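You operate a simulated robot arm through the tools that you are given. There is no shell and no other tool. Be economical: measure what you need, move in short steps, check, and stop when the job is done.

The job below is to be done with a simulated two-armed robot. You get a single attempt, and the scene is never put back.

Task
Wire tabs one and two as the card shows, then test housing five.
Fine: shut clip lever one before the test; it ends on GOOD.

The check looks at the end state, three seconds after you hand in, the way a careful person would. Anything else that was tipped, shoved, dropped, spilled or broken makes it a failure.

Robot
Two 6-joint arms with two-finger parallel grippers on one trunk, on a base that drives. Base frame: it is fixed to the floor where the robot stands at the start and does not move with it; the origin is under the middle of the robot, x ahead of it, y to its left, z up; the surface under the hand at the start is at about z = 62. Units: cm, rad, N and s.
The left shoulder is at the start at [-7.6, 17.7, 83.4], the right one opposite. With the tool pointing down near the work surface each hand reaches from about 34 to 74 cm from the robot's upright axis, wherever it stands, measured 20 degrees to its own side. Places, roughly: clip lever one [40, -10, 80]; screw five [60, 10, 80]; screw four [60, 10, 80]; screw one [50, 10, 80]; screw three [50, -10, 80]; screw two [50, 0, 80]; tab one [50, 10, 80]; tab two [50, 0, 80]; tester button [40, -30, 70]. Payload 1.57 kg a hand.
The TCP of each hand is the grasp point between the finger pads, 3 cm short of the fingertips. In the tool frame z runs along the fingers and y along their closing line. Largest opening 8 cm; finger width 1.7, thickness 1.2; the body of the gripper, 4 by 8.2 cm, starts 8 cm behind the TCP.
Orientation is told as [roll, pitch, yaw] about the base's x, y, z axes, in that order, counted from this pose: with the fingers straight down and closing along the base's y, the tool's x points along the base's -x, its y along +y and its z along -z.

Tools
- The arms move only by the tool drive_tool. It takes "left_targets", "right_targets" or both (then of equal length, played together; a hand with none holds still); each is a list of rows, each a list of 3 entries, a list of its own where there are three numbers: the turn, a rotation vector about the tool's x, y, z in units of 180 degrees (1.0 is 180 degrees), then the shift along the tool's x, y, z in units of 150 mm (1.0 is 150 mm), then the closure, from 0 (fully open) to 1 (shut). In form: [[[rx, ry, rz], [x, y, z], gripper], ...]. A call has 1 to 12 rows; each row is the pose to reach, as a shift and turn from the pose commanded when the call began, along the tool's axes at that moment. A call with a number of a shift or a turn outside -1 to 1 is refused whole. Rows are played at 5 a second. More than 5 cm and 0.15 rad between two rows, or a gripper value outside its range, and nothing of the call is played. A pose out of reach is approached as far as the arm can. The call stops where the force on the tool passes 40 N (or 10 N more than at its start, if that is more) or the arm is blocked; 0.2 s more then pass. The fingers move at their own pace (about 7.2 cm/s each) and stop on an object; they squeeze with about 32 N. The grip force told is the motor's: it shows also when the fingers shut on nothing. Time passes only in rows, and 0.2 s behind the last, so rows that repeat a pose let the fingers close. The reply holds the time, the measured pose of the TCP, the force on the tool along the base axes, the opening and the grip force, in the units named above and with some noise, with the torque about the TCP (base axes, N m) and any sound that the robot's microphone picked up, and new pictures: "show" is both (left out), scene, wrist or none (wrist: the cameras of the hands that moved).
- Cameras (640 x 400 px; columns grow to the right, rows downward): "scene" is now at [3.09, -1.9, 155.17]; the picture's right is [-0.25, -0.97, 0.00], its down [-0.77, 0.20, -0.61] and it looks along [0.59, -0.16, -0.79] (base axes); focal length 279 px, centre (320, 200). "left" rides on the left gripper at [7.2, 0.7, -12.2] in its tool frame; the picture's right is [-0.09, 1.00, 0.00], its down [-0.84, -0.08, -0.54] and it looks along [-0.54, -0.05, 0.84] (tool axes); focal length 238 px, centre (320, 200). "right" rides on the right gripper at [7.2, -0.7, -12.2] in its tool frame; the picture's right is [0.09, 1.00, 0.00], its down [-0.84, 0.08, -0.54] and it looks along [-0.54, 0.05, 0.84] (tool axes); focal length 238 px, centre (320, 200). There is no depth. A picture from a camera that has moved, and an enlarged one, comes with that camera's place and axes in the base frame and with its lens.
- lift_body(by): slides the trunk up (or, below 0, down) by that many cm; the arms and the scene camera ride with it, the base frame stays. It gives what a move gives, with no picture.
- steer(legs): drives the robot by 1 to 6 legs, each [ahead, left, turn to the left] in cm, cm and rad, along the robot's own axes; the way and the turn of a leg run together, so that a leg with both is an arc; at most 150 cm and 3.142 rad a leg. The arms and the cameras ride along, it lands a little off, and it stops where it bumps. It gives what a move gives, and a new picture of the scene camera.
- pan_tilt(pan, tilt): turns the head with the scene camera to pan (to the left, within 2.496 rad either way) and tilt (down, from -0.506 to 1.204), counted from straight ahead of the robot. It gives what a move gives, and a new picture of the scene camera.
- zoom(camera, box): a new picture of the part [left, top, right, bottom] of that camera's present view, enlarged. No time passes.
- sign_off(): hands the job in; it is judged then, once.

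Go step by step. Nothing tells you exact positions but the pictures and the camera data: compare them with the known pose of the tool, close in by small moves and look again before you grip or let go. The budget is 120 turns and 260 pictures, counting those below and the enlarged ones. Unless the task says otherwise, let go and move clear before handing in, and close with one line.

The tools are called as name(argument=value, ...) on one line, values as JSON. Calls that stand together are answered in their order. drive_tool: Moves the arms, as the interface text tells. Its arguments: {"type":"object","properties":{"left_targets":{"type":"array","items":{"type":"array"}},"right_targets":{"type":"array","items":{"type":"array"}},"show":{"type":"string","enum":["both","scene","wrist","none"]}},"required":[]} The other tools are called the same way: lift_body (by) slides the trunk up or down; steer (legs) drives the base; pan_tilt (pan, tilt) turns the head that bears the scene camera; zoom (camera, box) takes an enlarged picture of a part of a camera's view; sign_off () hands the job in.

At the start:

```text
time: 0.0
left_tool_pos: [59.04, 5.71, 111.09]
left_tool_rot: [0.001, 0.0, -0.001]
left_wrist_force: [-0.3, -0.6, -0.4]
left_moment: [0.0, 0.01, 0.01]
left_width: 8.02
left_grasp_force: 0.2
right_tool_pos: [41.33, -34.51, 118.62]
right_tool_rot: [0.0, -0.001, -0.001]
right_wrist_force: [0.2, -0.5, 0.1]
right_moment: [-0.01, 0.02, 0.03]
right_width: 8.03
right_grasp_force: 0.2
trunk travel left (down, up): [-27.7, 5.1]
robot x, y, heading: [-0.24, 0.2, 0.001]
head pan, tilt: [-0.258, 0.915]
```

scene: 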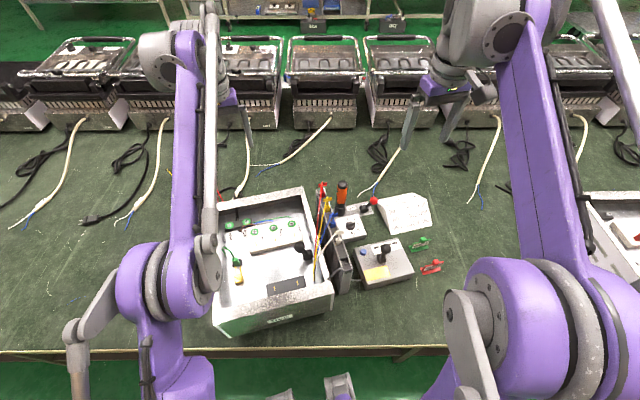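
right: 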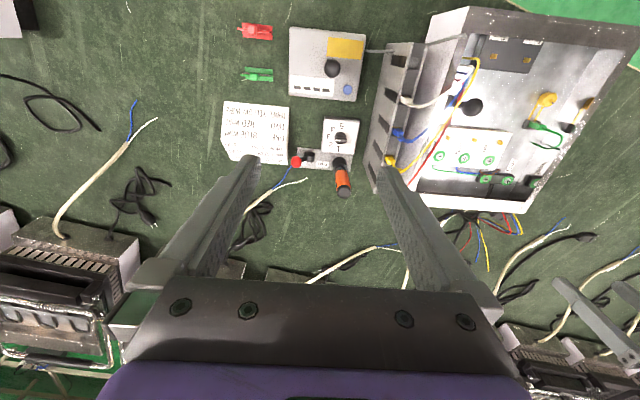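
left: 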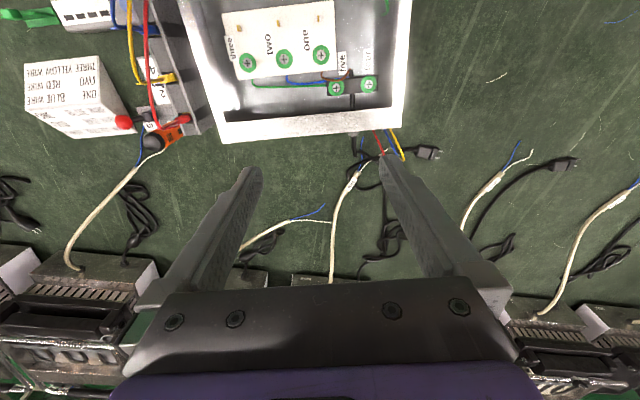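

I see a housing with a terminal block (one, two, three), clips, a screwdriver, a tester and a card. I'll look closer before moving.

zoom(camera="left", box=[180, 0, 420, 150])

zoom(camera="left", box=[0, 0, 220, 160])

zoom(camera="right", box=[200, 0, 400, 200])

zoom(camera="right", box=[350, 0, 640, 220])

zoom(camera="scene", box=[200, 170, 460, 340])

```text
2.67 times, centred on (300, 75) of left
camera zoom: at [51.77, 6.38, 123.34], right [0.09, 1.0, 0.0], down [0.84, -0.08, 0.54], along [0.54, -0.05, -0.84], focal length 636 px, centre (373, 533)
```

zoom: 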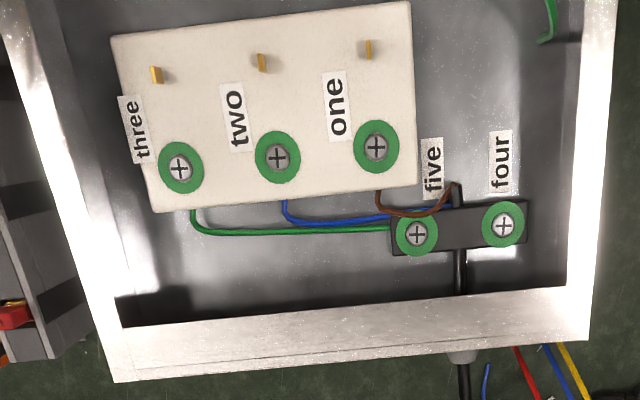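

```text
2.50 times, centred on (110, 80) of left
camera zoom: at [51.77, 6.38, 123.34], right [0.09, 1.0, 0.0], down [0.84, -0.08, 0.54], along [0.54, -0.05, -0.84], focal length 596 px, centre (845, 500)
```

zoom: 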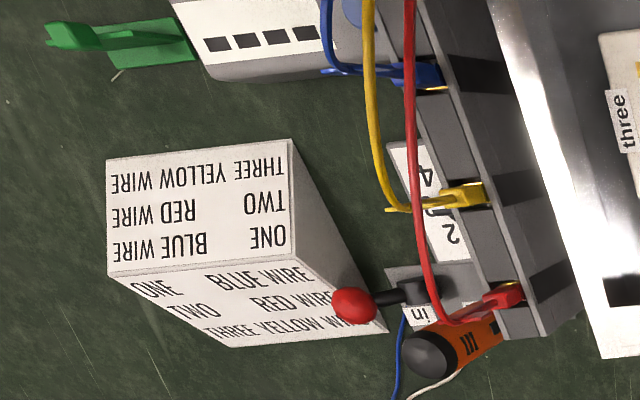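

```text
2.00 times, centred on (300, 100) of right
camera zoom: at [34.14, -35.14, 130.73], right [-0.09, 1.0, 0.0], down [0.84, 0.08, 0.54], along [0.54, 0.05, -0.84], focal length 477 px, centre (360, 400)
```

zoom: 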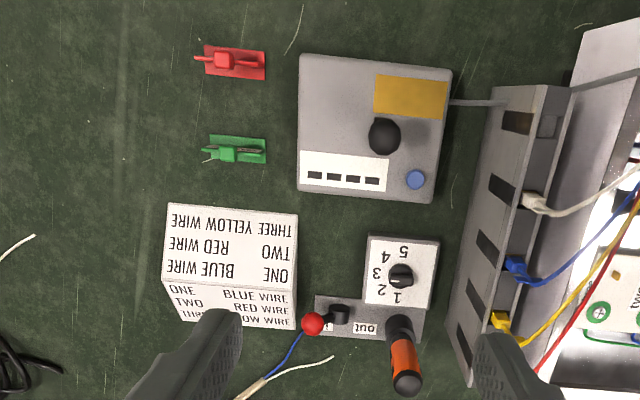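

```text
1.82 times, centred on (495, 110) of right
camera zoom: at [34.14, -35.14, 130.73], right [-0.09, 1.0, 0.0], down [0.84, 0.08, 0.54], along [0.54, 0.05, -0.84], focal length 433 px, centre (2, 364)
```

zoom: 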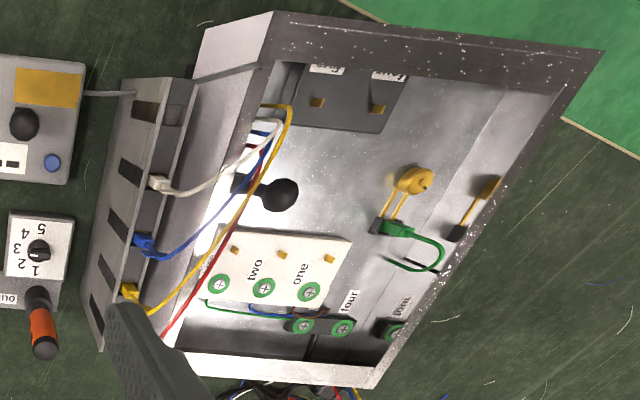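

```text
2.35 times, centred on (330, 255) of scene
camera zoom: at [3.09, -1.9, 155.17], right [-0.25, -0.97, 0.0], down [-0.77, 0.2, -0.61], along [0.59, -0.16, -0.79], focal length 656 px, centre (296, 71)
```

zoom: 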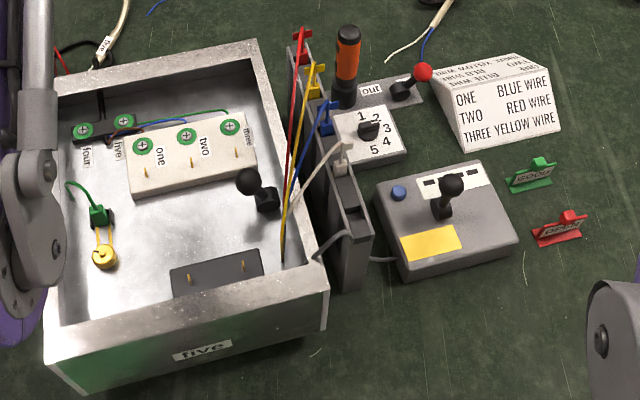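

zoom(camera="scene", box=[300, 230, 340, 290])

zoom(camera="scene", box=[340, 190, 450, 280])

zoom(camera="scene", box=[215, 180, 345, 265])

zoom(camera="right", box=[440, 20, 570, 100])

zoom(camera="right", box=[360, 20, 480, 200])

```text
6.67 times, centred on (320, 260) of scene
camera zoom: at [3.09, -1.9, 155.17], right [-0.25, -0.97, 0.0], down [-0.77, 0.2, -0.61], along [0.59, -0.16, -0.79], focal length 1860 px, centre (320, -200)
```

zoom: 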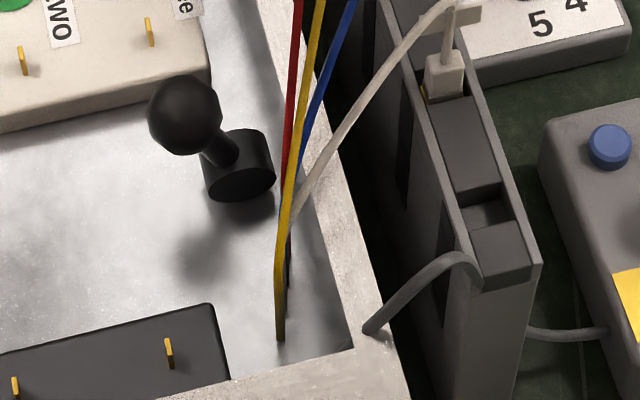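

```text
4.44 times, centred on (395, 235) of scene
camera zoom: at [3.09, -1.9, 155.17], right [-0.25, -0.97, 0.0], down [-0.77, 0.2, -0.61], along [0.59, -0.16, -0.79], focal length 1240 px, centre (-13, 44)
```

zoom: 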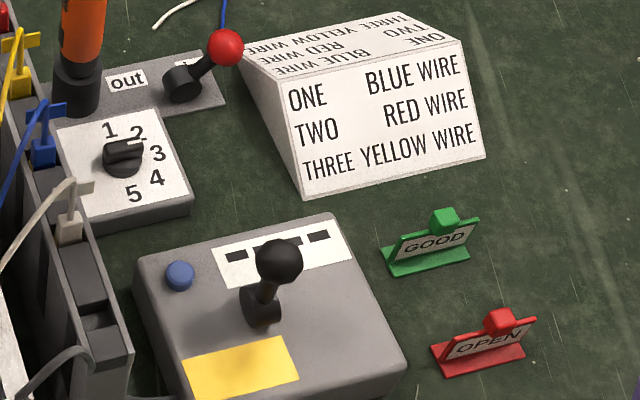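

```text
4.71 times, centred on (280, 222) of scene
camera zoom: at [3.09, -1.9, 155.17], right [-0.25, -0.97, 0.0], down [-0.77, 0.2, -0.61], along [0.59, -0.16, -0.79], focal length 1313 px, centre (508, 94)
```

zoom: 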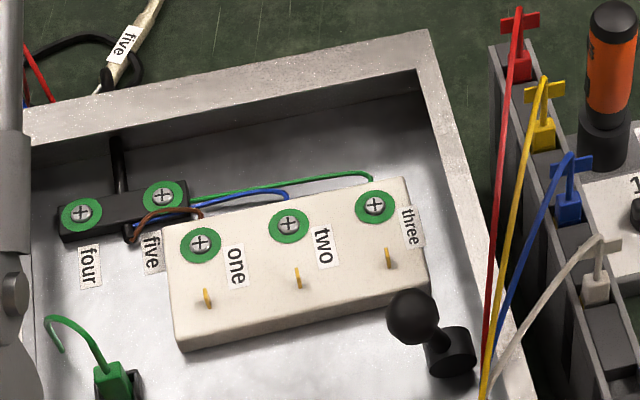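

```text
4.92 times, centred on (505, 60) of right
camera zoom: at [34.14, -35.14, 130.73], right [-0.09, 1.0, 0.0], down [0.84, 0.08, 0.54], along [0.54, 0.05, -0.84], focal length 1173 px, centre (-591, 889)
```

zoom: 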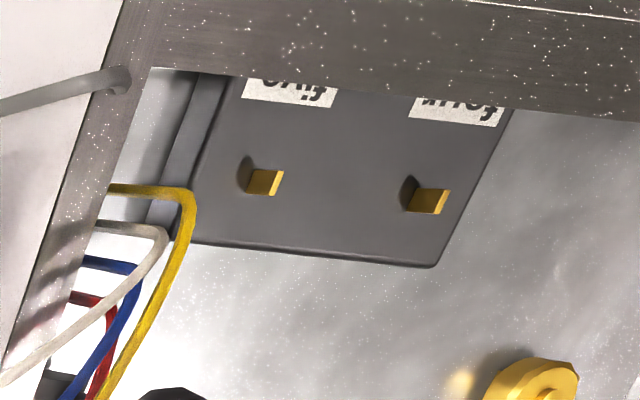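

```text
2.22 times, centred on (420, 110) of right
camera zoom: at [34.14, -35.14, 130.73], right [-0.09, 1.0, 0.0], down [0.84, 0.08, 0.54], along [0.54, 0.05, -0.84], focal length 530 px, centre (98, 400)
```

zoom: 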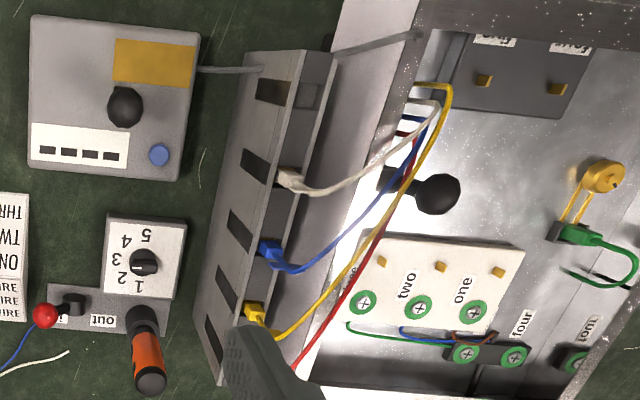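

The wires' plugs are parked in the rack, with tags GOOD and OPEN lying by the tester. I'll pull the left hand back for a better view of the housing.

drive_tool(left_targets=[[[0, 0, 0], [0.3, 0, 0], 0], [[0, 0, 0], [0.6, 0, 0], 0], [[0, 0, 0], [0.9, 0.1, 0.1], 0], [[0, 0, 0], [1.0, 0.1, 0.2], 0]], show="both")

zoom(camera="left", box=[220, 60, 420, 185])

zoom(camera="left", box=[60, 60, 260, 185])

```text
time: 1.0
left_tool_pos: [44.15, 7.26, 108.11]
left_tool_rot: [0.0, 0.0, -0.001]
left_wrist_force: [-0.3, 0.0, -0.1]
left_moment: [0.0, 0.01, 0.01]
left_width: 8.0
left_grasp_force: 0.0
right_tool_pos: [41.34, -34.54, 118.49]
right_tool_rot: [-0.002, -0.001, 0.0]
right_wrist_force: [0.2, -0.3, 0.7]
right_moment: [-0.02, 0.0, -0.01]
right_width: 7.98
right_grasp_force: 0.1
trunk travel left (down, up): [-27.7, 5.1]
robot x, y, heading: [0.0, 0.25, 0.0]
head pan, tilt: [-0.258, 0.915]
camera scene: at [3.1, -1.93, 155.17], right [-0.25, -0.97, 0.0], down [-0.77, 0.2, -0.61], along [0.59, -0.16, -0.79], focal length 279 px, centre (320, 200)
camera left: at [36.83, 7.88, 120.3], right [0.09, 1.0, 0.0], down [0.84, -0.08, 0.54], along [0.54, -0.05, -0.84], focal length 238 px, centre (320, 200)
```

scene: 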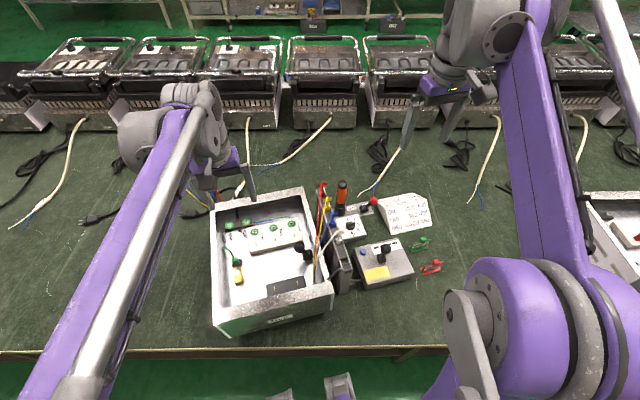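
left: 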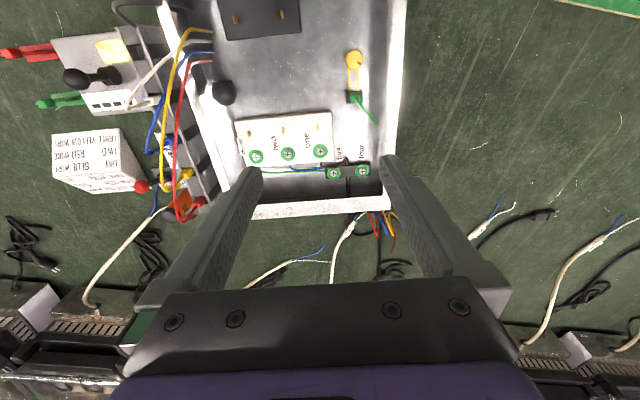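

```text
3.20 times, centred on (320, 122) of left
camera zoom: at [36.83, 7.88, 120.3], right [0.09, 1.0, 0.0], down [0.84, -0.08, 0.54], along [0.54, -0.05, -0.84], focal length 763 px, centre (320, 448)
```

zoom: 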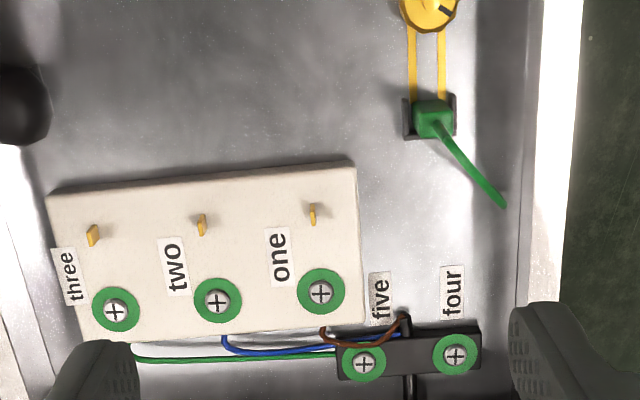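

```text
3.20 times, centred on (160, 122) of left
camera zoom: at [36.83, 7.88, 120.3], right [0.09, 1.0, 0.0], down [0.84, -0.08, 0.54], along [0.54, -0.05, -0.84], focal length 763 px, centre (832, 448)
```

zoom: 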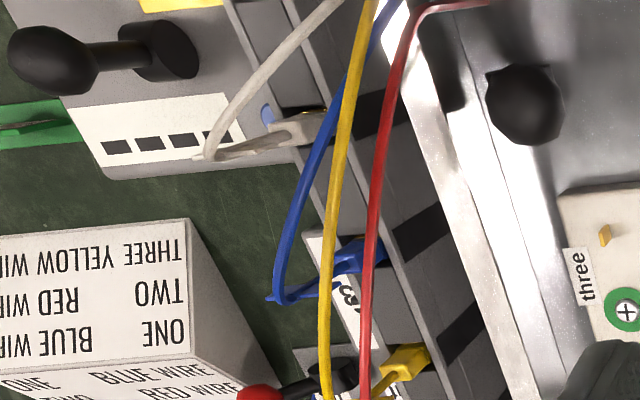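

zoom(camera="scene", box=[310, 175, 360, 215])

zoom(camera="scene", box=[315, 205, 365, 245])

zoom(camera="right", box=[370, 90, 450, 180])

zoom(camera="left", box=[130, 120, 230, 225])

zoom(camera="left", box=[180, 50, 260, 110])

```text
10.00 times, centred on (335, 195) of scene
camera zoom: at [3.1, -1.93, 155.17], right [-0.25, -0.97, 0.0], down [-0.77, 0.2, -0.61], along [0.59, -0.16, -0.79], focal length 2790 px, centre (170, 250)
```

zoom: 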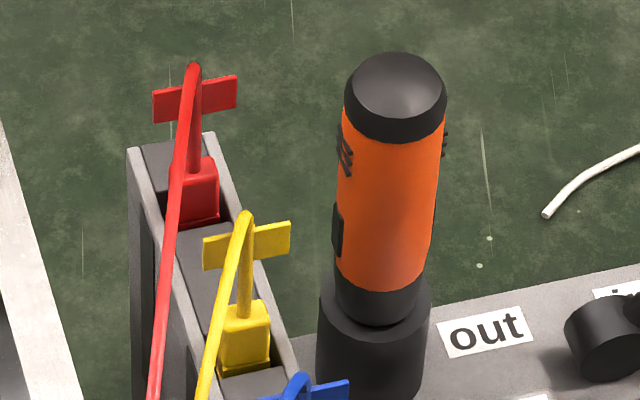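

```text
10.00 times, centred on (340, 225) of scene
camera zoom: at [3.1, -1.93, 155.17], right [-0.25, -0.97, 0.0], down [-0.77, 0.2, -0.61], along [0.59, -0.16, -0.79], focal length 2790 px, centre (120, -50)
```

zoom: 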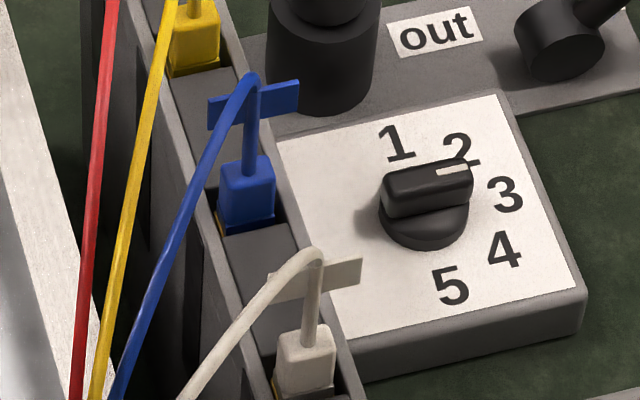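

```text
4.44 times, centred on (410, 135) of right
camera zoom: at [34.15, -35.16, 130.71], right [-0.09, 1.0, 0.0], down [0.84, 0.08, 0.54], along [0.54, 0.05, -0.84], focal length 1059 px, centre (-80, 489)
```

zoom: 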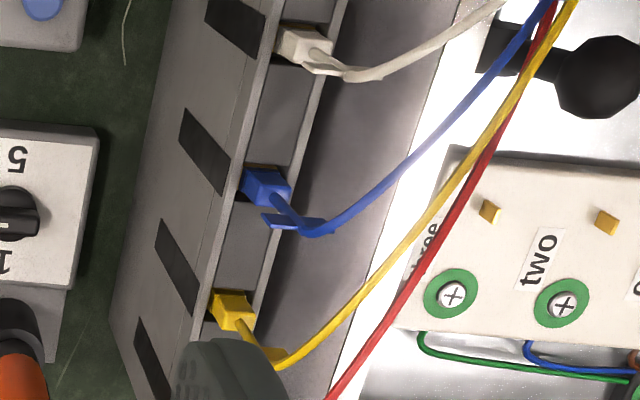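

```text
3.81 times, centred on (180, 172) of left
camera zoom: at [36.83, 7.88, 120.3], right [0.09, 1.0, 0.0], down [0.84, -0.08, 0.54], along [0.54, -0.05, -0.84], focal length 908 px, centre (853, 305)
```

zoom: 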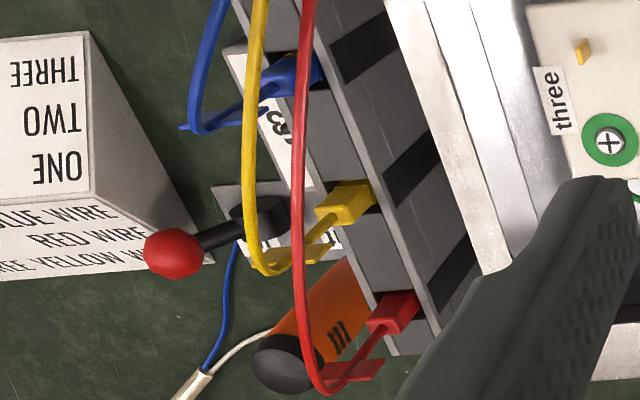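

```text
6.67 times, centred on (220, 80) of left
camera zoom: at [36.83, 7.88, 120.3], right [0.09, 1.0, 0.0], down [0.84, -0.08, 0.54], along [0.54, -0.05, -0.84], focal length 1589 px, centre (987, 1000)
```

zoom: 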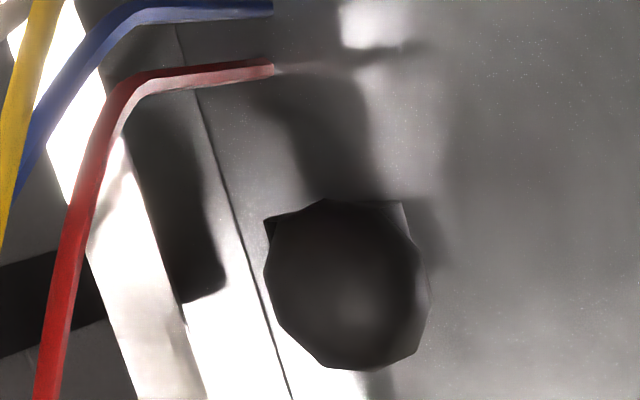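

Plates sit at about red (60,-17.8,86.5) and blue (47.6,-17.8,86.6). I'll bring the right hand over blue to inspect.

drive_tool(right_targets=[[[0, 0, 0], [-0.07, 0.17, 0.16], 0], [[0, 0, 0], [-0.14, 0.34, 0.33], 0], [[0, 0, 0], [-0.21, 0.5, 0.5], 0], [[0, 0, 0], [-0.28, 0.67, 0.66], 0], [[0, 0, 0], [-0.35, 0.84, 0.83], 0], [[0, 0, 0], [-0.42, 1.0, 1.0], 0], [[0, 0, 0], [-0.42, 1.0, 1.0], 0]])

zoom(camera="right", box=[240, 100, 440, 225])

zoom(camera="right", box=[340, 0, 540, 125])

```text
time: 2.6
left_tool_pos: [44.11, 7.15, 108.18]
left_tool_rot: [-0.001, 0.0, 0.0]
left_wrist_force: [-0.3, -0.5, -0.1]
left_moment: [0.02, 0.0, -0.01]
left_width: 8.0
left_grasp_force: 0.1
right_tool_pos: [47.68, -19.38, 103.21]
right_tool_rot: [0.0, -0.001, -0.001]
right_wrist_force: [0.0, 0.0, -0.2]
right_moment: [-0.01, 0.01, 0.0]
right_width: 7.99
right_grasp_force: 0.2
trunk travel left (down, up): [-27.7, 5.1]
robot x, y, heading: [-0.16, -0.2, 0.003]
head pan, tilt: [-0.258, 0.915]
camera scene: at [3.05, -1.94, 155.17], right [-0.25, -0.97, 0.0], down [-0.77, 0.2, -0.61], along [0.59, -0.16, -0.79], focal length 279 px, centre (320, 200)
camera right: at [40.41, -19.98, 115.44], right [-0.09, 1.0, 0.0], down [0.84, 0.08, 0.54], along [0.54, 0.05, -0.84], focal length 238 px, centre (320, 200)
```

scene: 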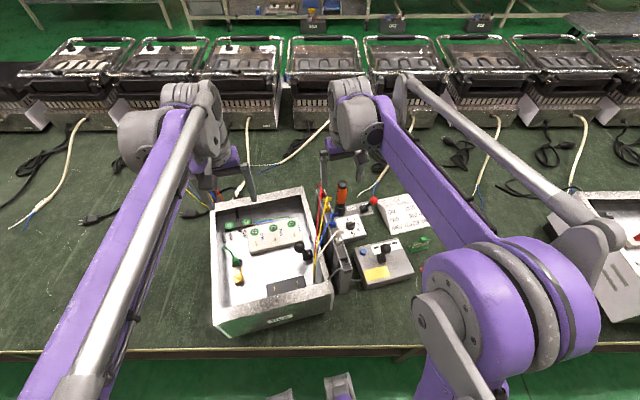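
right: 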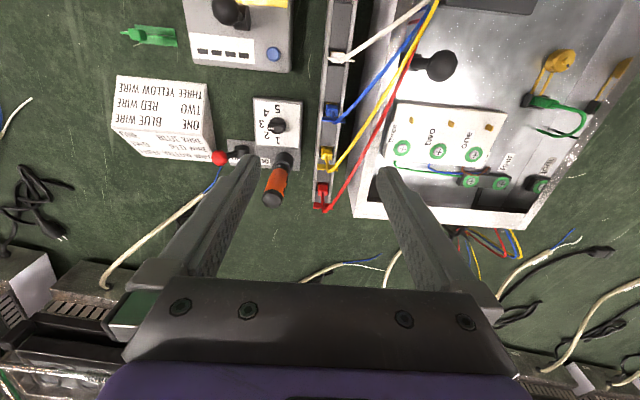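

```text
3.20 times, centred on (340, 162) of right
camera zoom: at [40.41, -19.98, 115.44], right [-0.09, 1.0, 0.0], down [0.84, 0.08, 0.54], along [0.54, 0.05, -0.84], focal length 763 px, centre (256, 320)
```

zoom: 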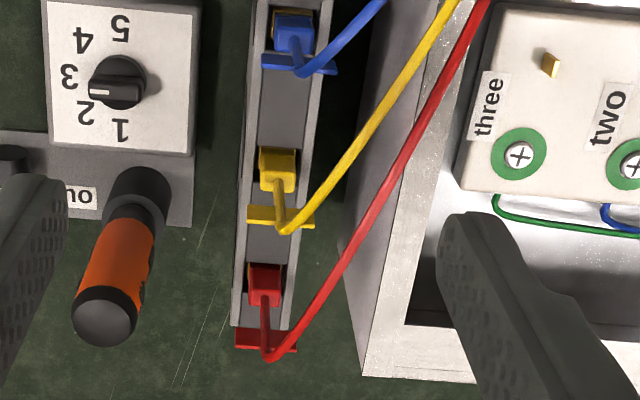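

```text
3.20 times, centred on (440, 62) of right
camera zoom: at [40.41, -19.98, 115.44], right [-0.09, 1.0, 0.0], down [0.84, 0.08, 0.54], along [0.54, 0.05, -0.84], focal length 763 px, centre (-64, 640)
```

zoom: 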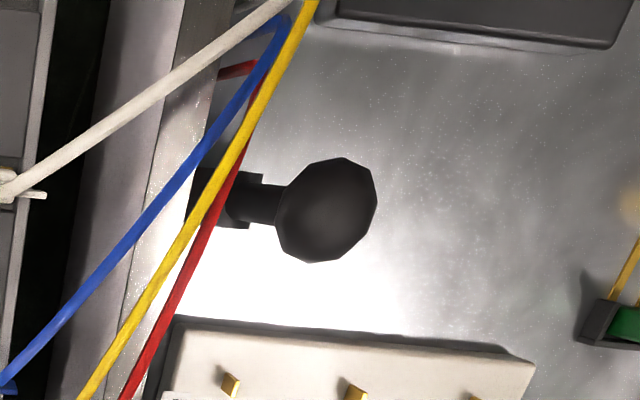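

The lever in the housing stands tilted toward +y at about (41,-6,84). I'll tilt the left hand to view it and the tabs from the side.

drive_tool(left_targets=[[[0.042, 0, 0], [0.03, 0.03, 0.14], 0], [[0.084, 0, 0], [0.06, 0.06, 0.28], 0], [[0.126, 0, 0], [0.1, 0.1, 0.42], 0], [[0.168, 0, 0], [0.13, 0.13, 0.56], 0], [[0.21, 0, 0], [0.16, 0.16, 0.7], 0], [[0.25, 0, 0], [0.2, 0.19, 0.8], 0], [[0.25, 0, 0], [0.2, 0.19, 0.8], 0]], show="wrist")

zoom(camera="left", box=[220, 60, 420, 185])

```text
time: 4.2
left_tool_pos: [41.14, 10.04, 96.09]
left_tool_rot: [-0.787, 0.0, -0.001]
left_wrist_force: [0.1, 0.1, 0.3]
left_moment: [0.05, -0.01, 0.0]
left_width: 7.99
left_grasp_force: 0.1
right_tool_pos: [47.67, -19.27, 103.27]
right_tool_rot: [0.0, -0.001, 0.001]
right_wrist_force: [0.5, -1.1, -0.7]
right_moment: [-0.01, 0.04, -0.01]
right_width: 8.01
right_grasp_force: 0.0
trunk travel left (down, up): [-27.7, 5.1]
robot x, y, heading: [0.03, 0.2, 0.001]
head pan, tilt: [-0.258, 0.915]
camera left: at [33.85, 19.05, 104.19], right [0.09, 0.7, -0.7], down [0.84, 0.33, 0.44], along [0.54, -0.63, -0.56], focal length 238 px, centre (320, 200)
```

left: 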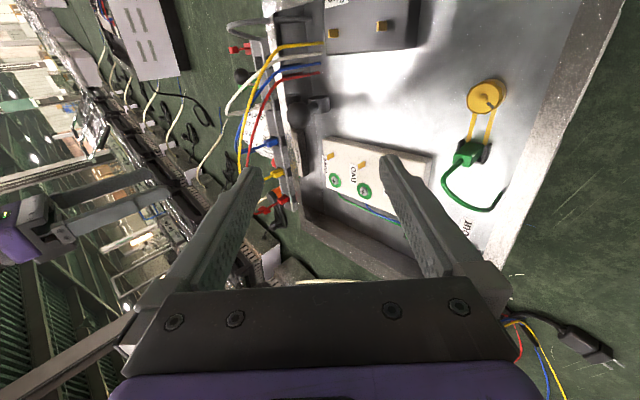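

```text
3.20 times, centred on (320, 122) of left
camera zoom: at [33.85, 19.05, 104.19], right [0.09, 0.7, -0.7], down [0.84, 0.33, 0.44], along [0.54, -0.63, -0.56], focal length 763 px, centre (320, 448)
```

zoom: 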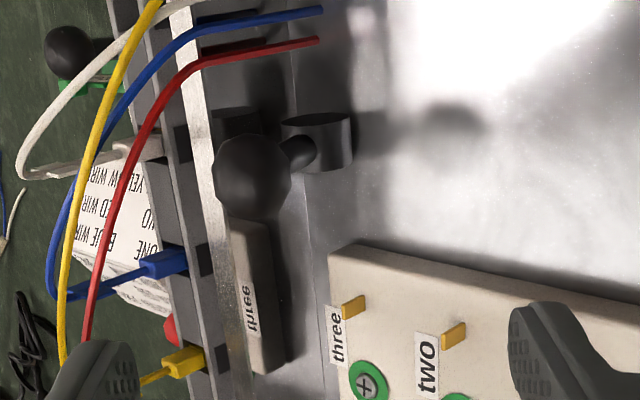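

zoom(camera="left", box=[270, 90, 350, 180])

zoom(camera="left", box=[250, 20, 350, 110])

zoom(camera="left", box=[300, 0, 440, 80])

```text
4.44 times, centred on (310, 135) of left
camera zoom: at [33.85, 19.05, 104.19], right [0.09, 0.7, -0.7], down [0.84, 0.33, 0.44], along [0.54, -0.63, -0.56], focal length 1059 px, centre (364, 489)
```

zoom: 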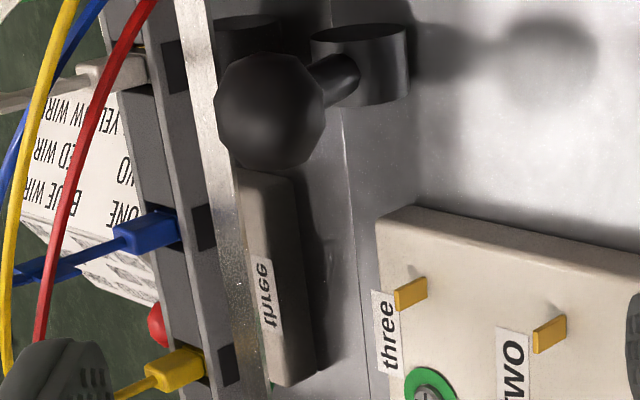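

```text
4.44 times, centred on (300, 65) of left
camera zoom: at [33.85, 19.05, 104.19], right [0.09, 0.7, -0.7], down [0.84, 0.33, 0.44], along [0.54, -0.63, -0.56], focal length 1059 px, centre (409, 800)
```

zoom: 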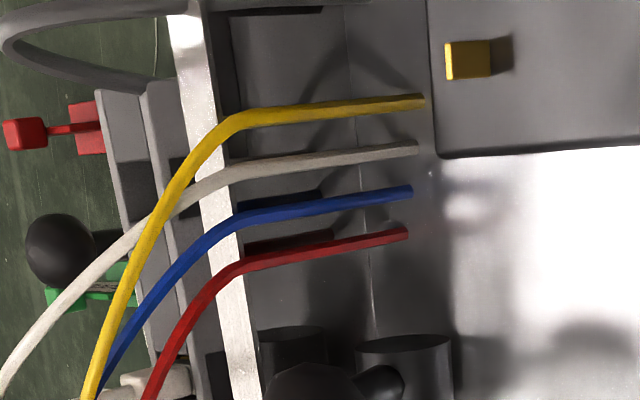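

```text
4.57 times, centred on (370, 40) of left
camera zoom: at [33.85, 19.05, 104.19], right [0.09, 0.7, -0.7], down [0.84, 0.33, 0.44], along [0.54, -0.63, -0.56], focal length 1090 px, centre (91, 931)
```

zoom: 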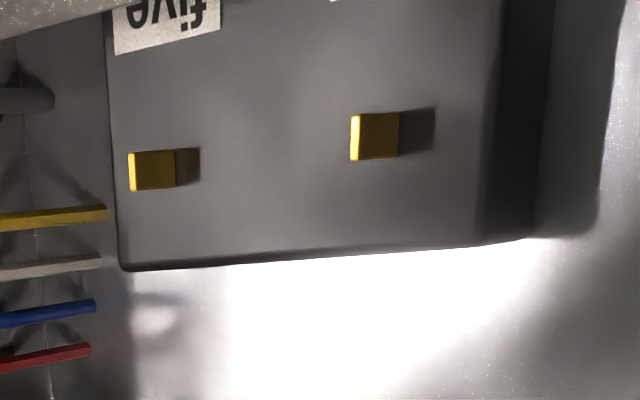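

zoom(camera="scene", box=[250, 222, 290, 247])

zoom(camera="left", box=[320, 140, 380, 178])

zoom(camera="right", box=[410, 105, 490, 155])

zoom(camera="right", box=[300, 95, 360, 133])

```text
16.00 times, centred on (270, 234) of scene
camera zoom: at [3.06, -1.95, 155.17], right [-0.25, -0.97, 0.0], down [-0.77, 0.2, -0.61], along [0.59, -0.16, -0.79], focal length 4464 px, centre (1120, -352)
```

zoom: 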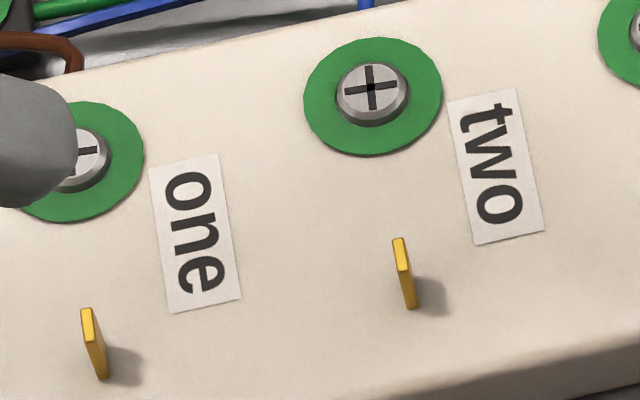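

```text
10.53 times, centred on (350, 159) of left
camera zoom: at [33.85, 19.05, 104.19], right [0.09, 0.7, -0.7], down [0.84, 0.33, 0.44], along [0.54, -0.63, -0.56], focal length 2509 px, centre (4, 632)
```

zoom: 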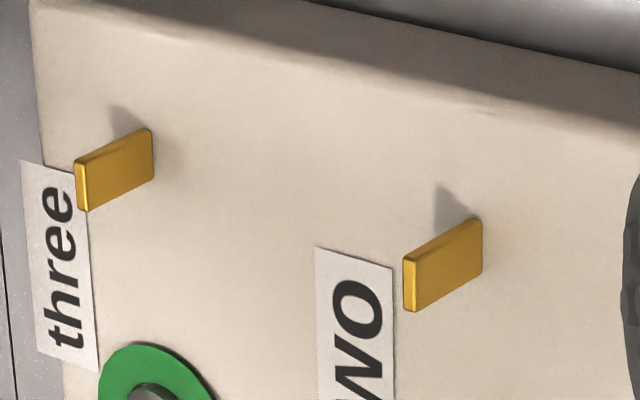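

```text
8.00 times, centred on (450, 130) of right
camera zoom: at [40.41, -20.01, 115.47], right [-0.09, 1.0, 0.0], down [0.84, 0.08, 0.54], along [0.54, 0.05, -0.84], focal length 1907 px, centre (-720, 760)
```

zoom: 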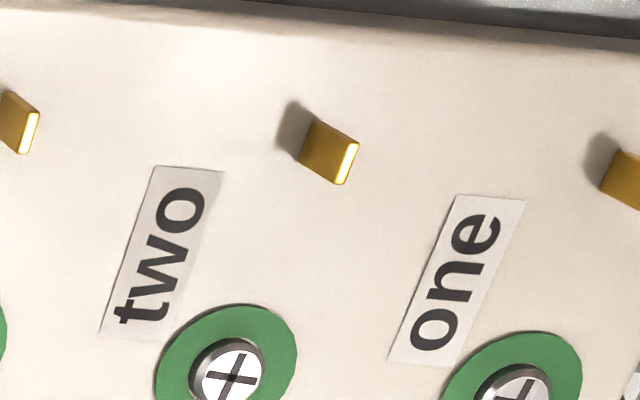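

```text
10.53 times, centred on (330, 114) of right
camera zoom: at [40.41, -20.01, 115.47], right [-0.09, 1.0, 0.0], down [0.84, 0.08, 0.54], along [0.54, 0.05, -0.84], focal length 2509 px, centre (215, 1105)
```

zoom: 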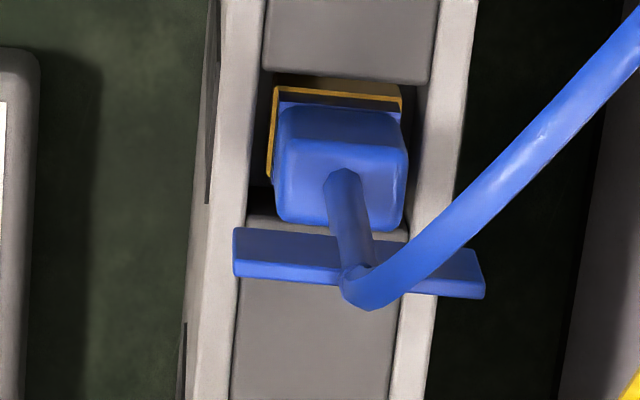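

Tabs are blades lying in the x–z plane; the blue plug has a wing plate across y. I'll lower the right hand over the blue plug.

drive_tool(right_targets=[[[0, 0, 0], [0, 0.05, 0.25], 0.4], [[0, 0, 0], [0, 0.1, 0.5], 0.4], [[0, 0, 0], [0, 0.1, 0.75], 0.4], [[0, 0, 0], [0, 0.1, 0.75], 0.4]])

zoom(camera="right", box=[240, 110, 400, 210])

zoom(camera="left", box=[200, 60, 340, 220])

zoom(camera="scene", box=[290, 150, 390, 250])

```text
time: 5.2
left_tool_pos: [41.07, 9.93, 96.09]
left_tool_rot: [-0.784, 0.0, 0.001]
left_wrist_force: [0.3, -0.1, -0.4]
left_moment: [0.02, -0.03, 0.0]
left_width: 8.0
left_grasp_force: 0.0
right_tool_pos: [47.76, -18.06, 92.16]
right_tool_rot: [0.0, 0.0, 0.0]
right_wrist_force: [-1.0, 0.1, 0.4]
right_moment: [-0.04, -0.01, 0.01]
right_width: 4.8
right_grasp_force: 0.0
trunk travel left (down, up): [-27.7, 5.1]
robot x, y, heading: [0.3, 0.1, 0.001]
head pan, tilt: [-0.258, 0.915]
camera scene: at [3.06, -1.89, 155.18], right [-0.25, -0.97, 0.0], down [-0.77, 0.2, -0.61], along [0.59, -0.16, -0.79], focal length 279 px, centre (320, 200)
camera right: at [40.51, -18.68, 104.33], right [-0.09, 1.0, 0.0], down [0.84, 0.08, 0.54], along [0.54, 0.05, -0.84], focal length 238 px, centre (320, 200)
```

scene: 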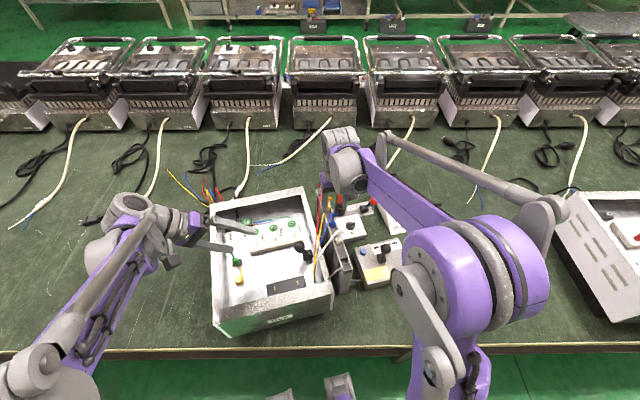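
right: 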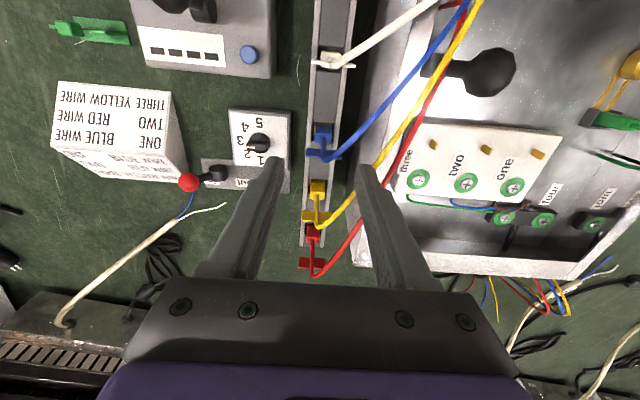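

```text
4.00 times, centred on (320, 160) of right
camera zoom: at [40.51, -18.68, 104.33], right [-0.09, 1.0, 0.0], down [0.84, 0.08, 0.54], along [0.54, 0.05, -0.84], focal length 953 px, centre (320, 360)
```

zoom: 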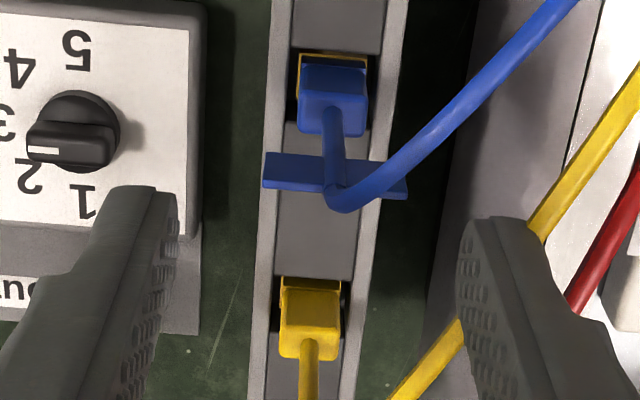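

```text
2.50 times, centred on (270, 140) of left
camera zoom: at [33.86, 19.07, 104.22], right [0.09, 0.7, -0.7], down [0.84, 0.33, 0.44], along [0.54, -0.63, -0.56], focal length 596 px, centre (445, 350)
```

zoom: 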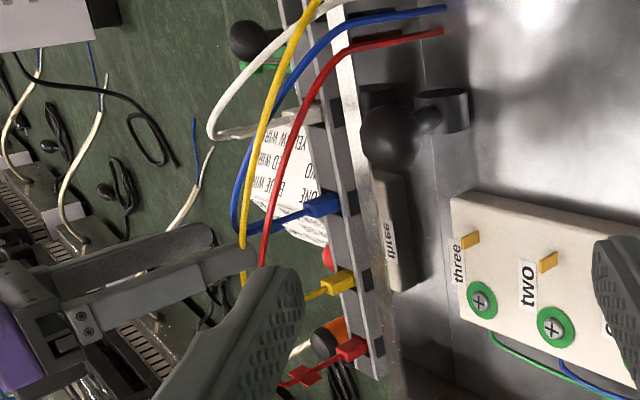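

```text
4.00 times, centred on (340, 200) of scene
camera zoom: at [3.06, -1.89, 155.18], right [-0.25, -0.97, 0.0], down [-0.77, 0.2, -0.61], along [0.59, -0.16, -0.79], focal length 1116 px, centre (240, 200)
```

zoom: 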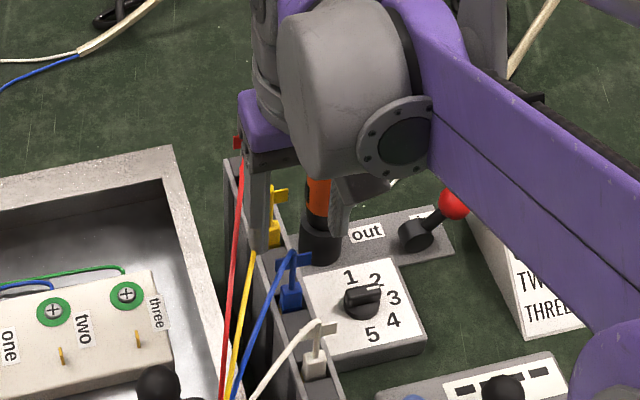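

drive_tool(right_targets=[[[0, 0, 0], [0, 0.017, 0.05], 0.575], [[0, 0, 0], [0, 0.017, 0.15], 0.575], [[0, 0, 0], [0, 0.017, 0.27], 0.575], [[0, 0, 0], [0, 0.017, 0.38], 0.575], [[0, 0, 0], [0, 0.017, 0.38], 0.575]], show="wrist")

zoom(camera="right", box=[240, 110, 400, 210])

zoom(camera="left", box=[200, 60, 340, 220])

```text
time: 6.4
left_tool_pos: [41.13, 9.98, 95.98]
left_tool_rot: [-0.785, 0.002, 0.0]
left_wrist_force: [0.0, 0.0, -0.8]
left_moment: [-0.03, 0.0, -0.01]
left_width: 8.01
left_grasp_force: 0.1
right_tool_pos: [47.73, -17.76, 86.71]
right_tool_rot: [0.0, -0.001, 0.0]
right_wrist_force: [-0.4, 0.0, 0.3]
right_moment: [-0.02, 0.04, 0.01]
right_width: 3.39
right_grasp_force: 0.0
trunk travel left (down, up): [-27.7, 5.1]
robot x, y, heading: [-0.09, -0.24, -0.004]
head pan, tilt: [-0.258, 0.915]
camera right: at [40.56, -18.35, 98.88], right [-0.09, 1.0, 0.0], down [0.84, 0.08, 0.54], along [0.54, 0.05, -0.84], focal length 238 px, centre (320, 200)
```

right: 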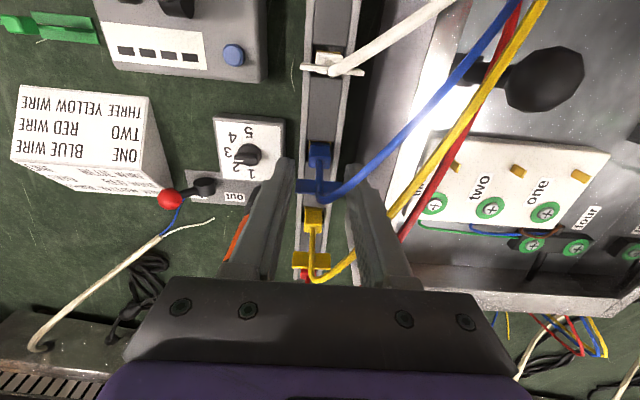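

```text
4.00 times, centred on (320, 160) of right
camera zoom: at [40.56, -18.35, 98.88], right [-0.09, 1.0, 0.0], down [0.84, 0.08, 0.54], along [0.54, 0.05, -0.84], focal length 953 px, centre (320, 360)
```

zoom: 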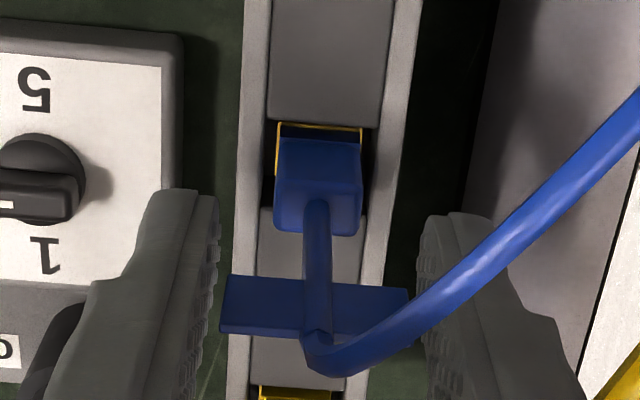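

```text
2.50 times, centred on (270, 140) of left
camera zoom: at [33.87, 19.07, 104.22], right [0.09, 0.7, -0.7], down [0.84, 0.33, 0.44], along [0.54, -0.63, -0.56], focal length 596 px, centre (445, 350)
```

zoom: 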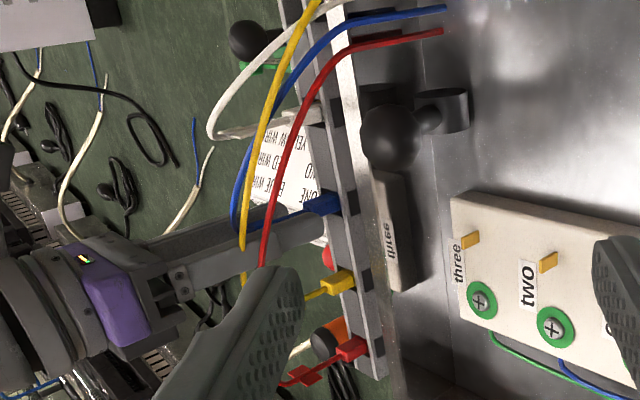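

The wing is centred between the fingers. Closing.

drive_tool(right_targets=[[[0, 0, 0], [0, 0, 0], 0.8], [[0, 0, 0], [0, 0, 0], 1], [[0, 0, 0], [0, 0, 0], 1]], show="none")

zoom(camera="right", box=[240, 110, 400, 210])

```text
time: 7.2
left_tool_pos: [41.22, 9.94, 96.11]
left_tool_rot: [-0.785, 0.0, 0.0]
left_wrist_force: [-0.2, 0.1, 0.7]
left_moment: [0.01, -0.01, 0.01]
left_width: 8.0
left_grasp_force: 0.1
right_tool_pos: [47.86, -17.64, 86.72]
right_tool_rot: [-0.002, -0.001, 0.001]
right_wrist_force: [-0.9, -0.1, -0.1]
right_moment: [-0.01, 0.02, 0.0]
right_width: 2.65
right_grasp_force: 32.0
trunk travel left (down, up): [-27.7, 5.1]
robot x, y, heading: [-0.09, -0.2, 0.002]
head pan, tilt: [-0.258, 0.915]
```

```text
4.00 times, centred on (320, 160) of right
camera zoom: at [40.56, -18.35, 98.9], right [-0.09, 1.0, 0.0], down [0.84, 0.08, 0.54], along [0.54, 0.05, -0.84], focal length 953 px, centre (320, 360)
```

zoom: 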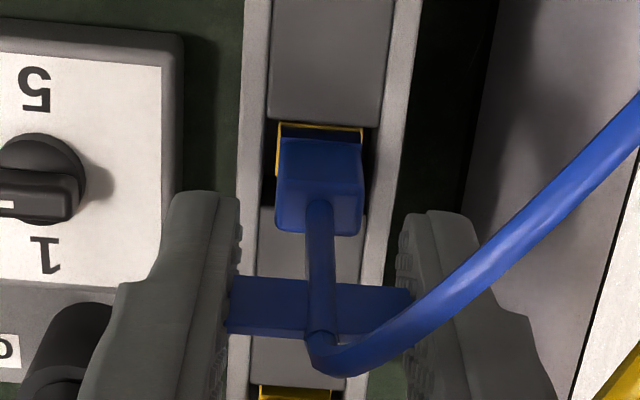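

drive_tool(right_targets=[[[0, 0, 0], [0, 0, -0.04], 1], [[0, 0, 0], [0, 0, -0.1], 1], [[0, 0, 0], [0, 0, -0.2], 1], [[0, 0, 0], [0, 0, -0.35], 1], [[0, 0, 0], [0, 0, -0.5], 1], [[0, 0, 0], [0, 0, -0.5], 1]])

zoom(camera="left", box=[200, 60, 340, 220])

zoom(camera="right", box=[240, 110, 400, 210])

```text
time: 8.6
left_tool_pos: [41.2, 9.95, 96.05]
left_tool_rot: [-0.785, -0.001, 0.0]
left_wrist_force: [-0.9, -0.5, -0.4]
left_moment: [0.02, -0.03, -0.04]
left_width: 8.03
left_grasp_force: 0.0
right_tool_pos: [47.53, -17.78, 94.25]
right_tool_rot: [-0.001, -0.001, 0.0]
right_wrist_force: [1.0, 0.0, -0.1]
right_moment: [0.01, 0.02, 0.0]
right_width: 2.68
right_grasp_force: 31.8
trunk travel left (down, up): [-27.7, 5.1]
robot x, y, heading: [-0.4, -0.01, 0.001]
head pan, tilt: [-0.258, 0.915]
camera scene: at [3.11, -1.91, 155.17], right [-0.25, -0.97, 0.0], down [-0.77, 0.2, -0.61], along [0.59, -0.16, -0.79], focal length 279 px, centre (320, 200)
camera right: at [40.32, -18.37, 106.35], right [-0.09, 1.0, 0.0], down [0.84, 0.08, 0.54], along [0.54, 0.05, -0.84], focal length 238 px, centre (320, 200)
```

scene: 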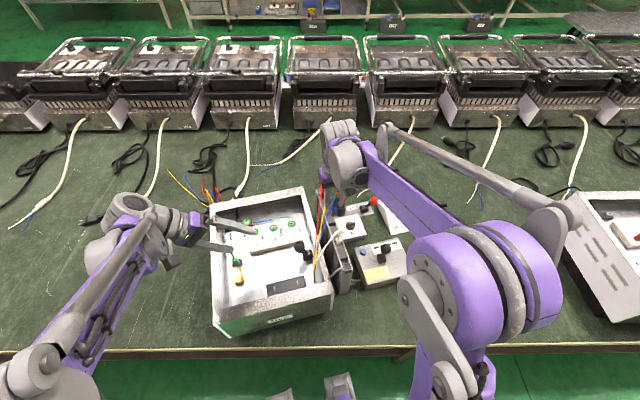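
right: 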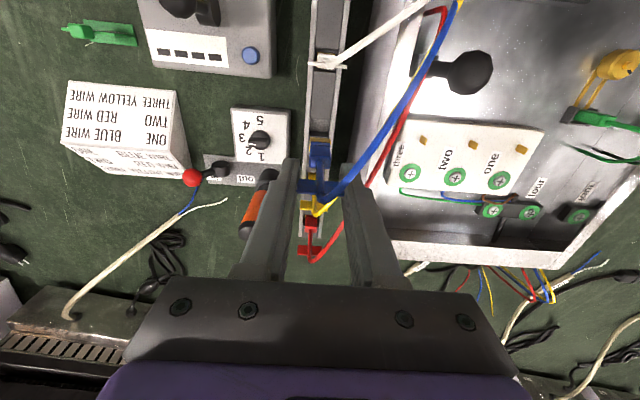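

```text
2.50 times, centred on (270, 140) of left
camera zoom: at [33.9, 19.06, 104.21], right [0.09, 0.7, -0.7], down [0.84, 0.33, 0.44], along [0.54, -0.63, -0.56], focal length 596 px, centre (445, 350)
```

zoom: 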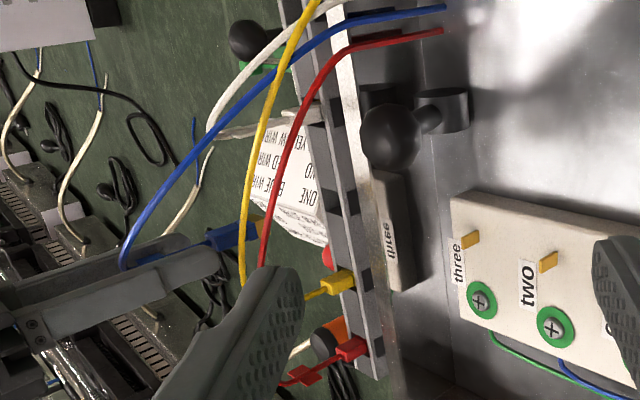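

```text
4.00 times, centred on (320, 160) of right
camera zoom: at [40.32, -18.37, 106.35], right [-0.09, 1.0, 0.0], down [0.84, 0.08, 0.54], along [0.54, 0.05, -0.84], focal length 953 px, centre (320, 360)
```

zoom: 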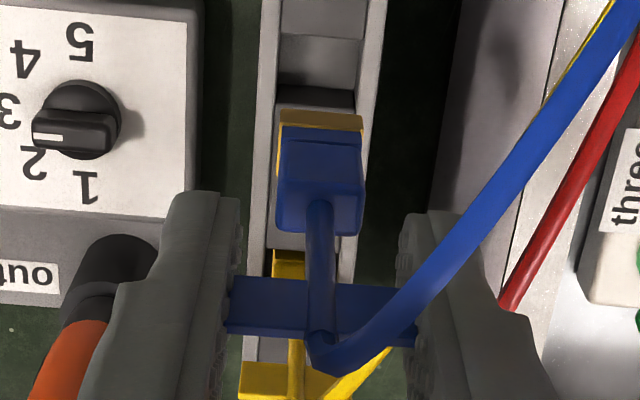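

The blue plug is out. Checking the receptacle's slot direction.

zoom(camera="left", box=[275, 140, 325, 172])

zoom(camera="right", box=[300, 130, 340, 180])

zoom(camera="right", box=[395, 120, 545, 200])

```text
12.50 times, centred on (300, 156) of left
camera zoom: at [33.9, 19.06, 104.21], right [0.09, 0.7, -0.7], down [0.84, 0.33, 0.44], along [0.54, -0.63, -0.56], focal length 2979 px, centre (570, 750)
```

zoom: 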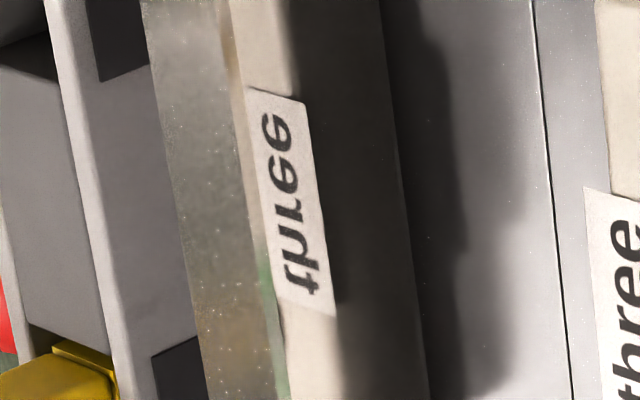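

```text
8.00 times, centred on (320, 155) of right
camera zoom: at [40.32, -18.37, 106.35], right [-0.09, 1.0, 0.0], down [0.84, 0.08, 0.54], along [0.54, 0.05, -0.84], focal length 1907 px, centre (320, 560)
```

zoom: 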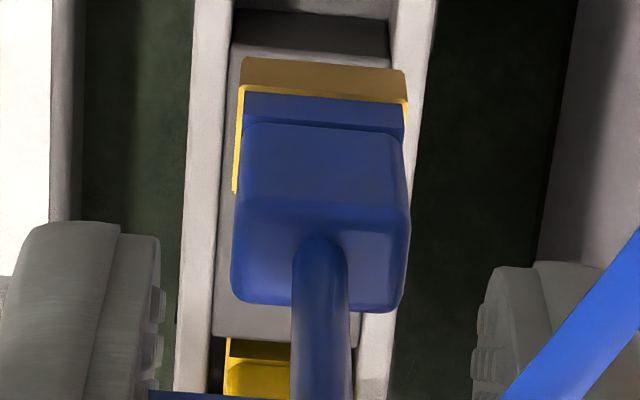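

```text
4.27 times, centred on (470, 160) of right
camera zoom: at [40.32, -18.37, 106.35], right [-0.09, 1.0, 0.0], down [0.84, 0.08, 0.54], along [0.54, 0.05, -0.84], focal length 1017 px, centre (-320, 371)
```

zoom: 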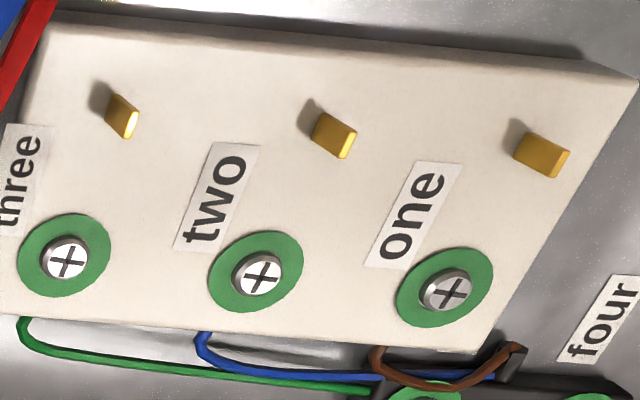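

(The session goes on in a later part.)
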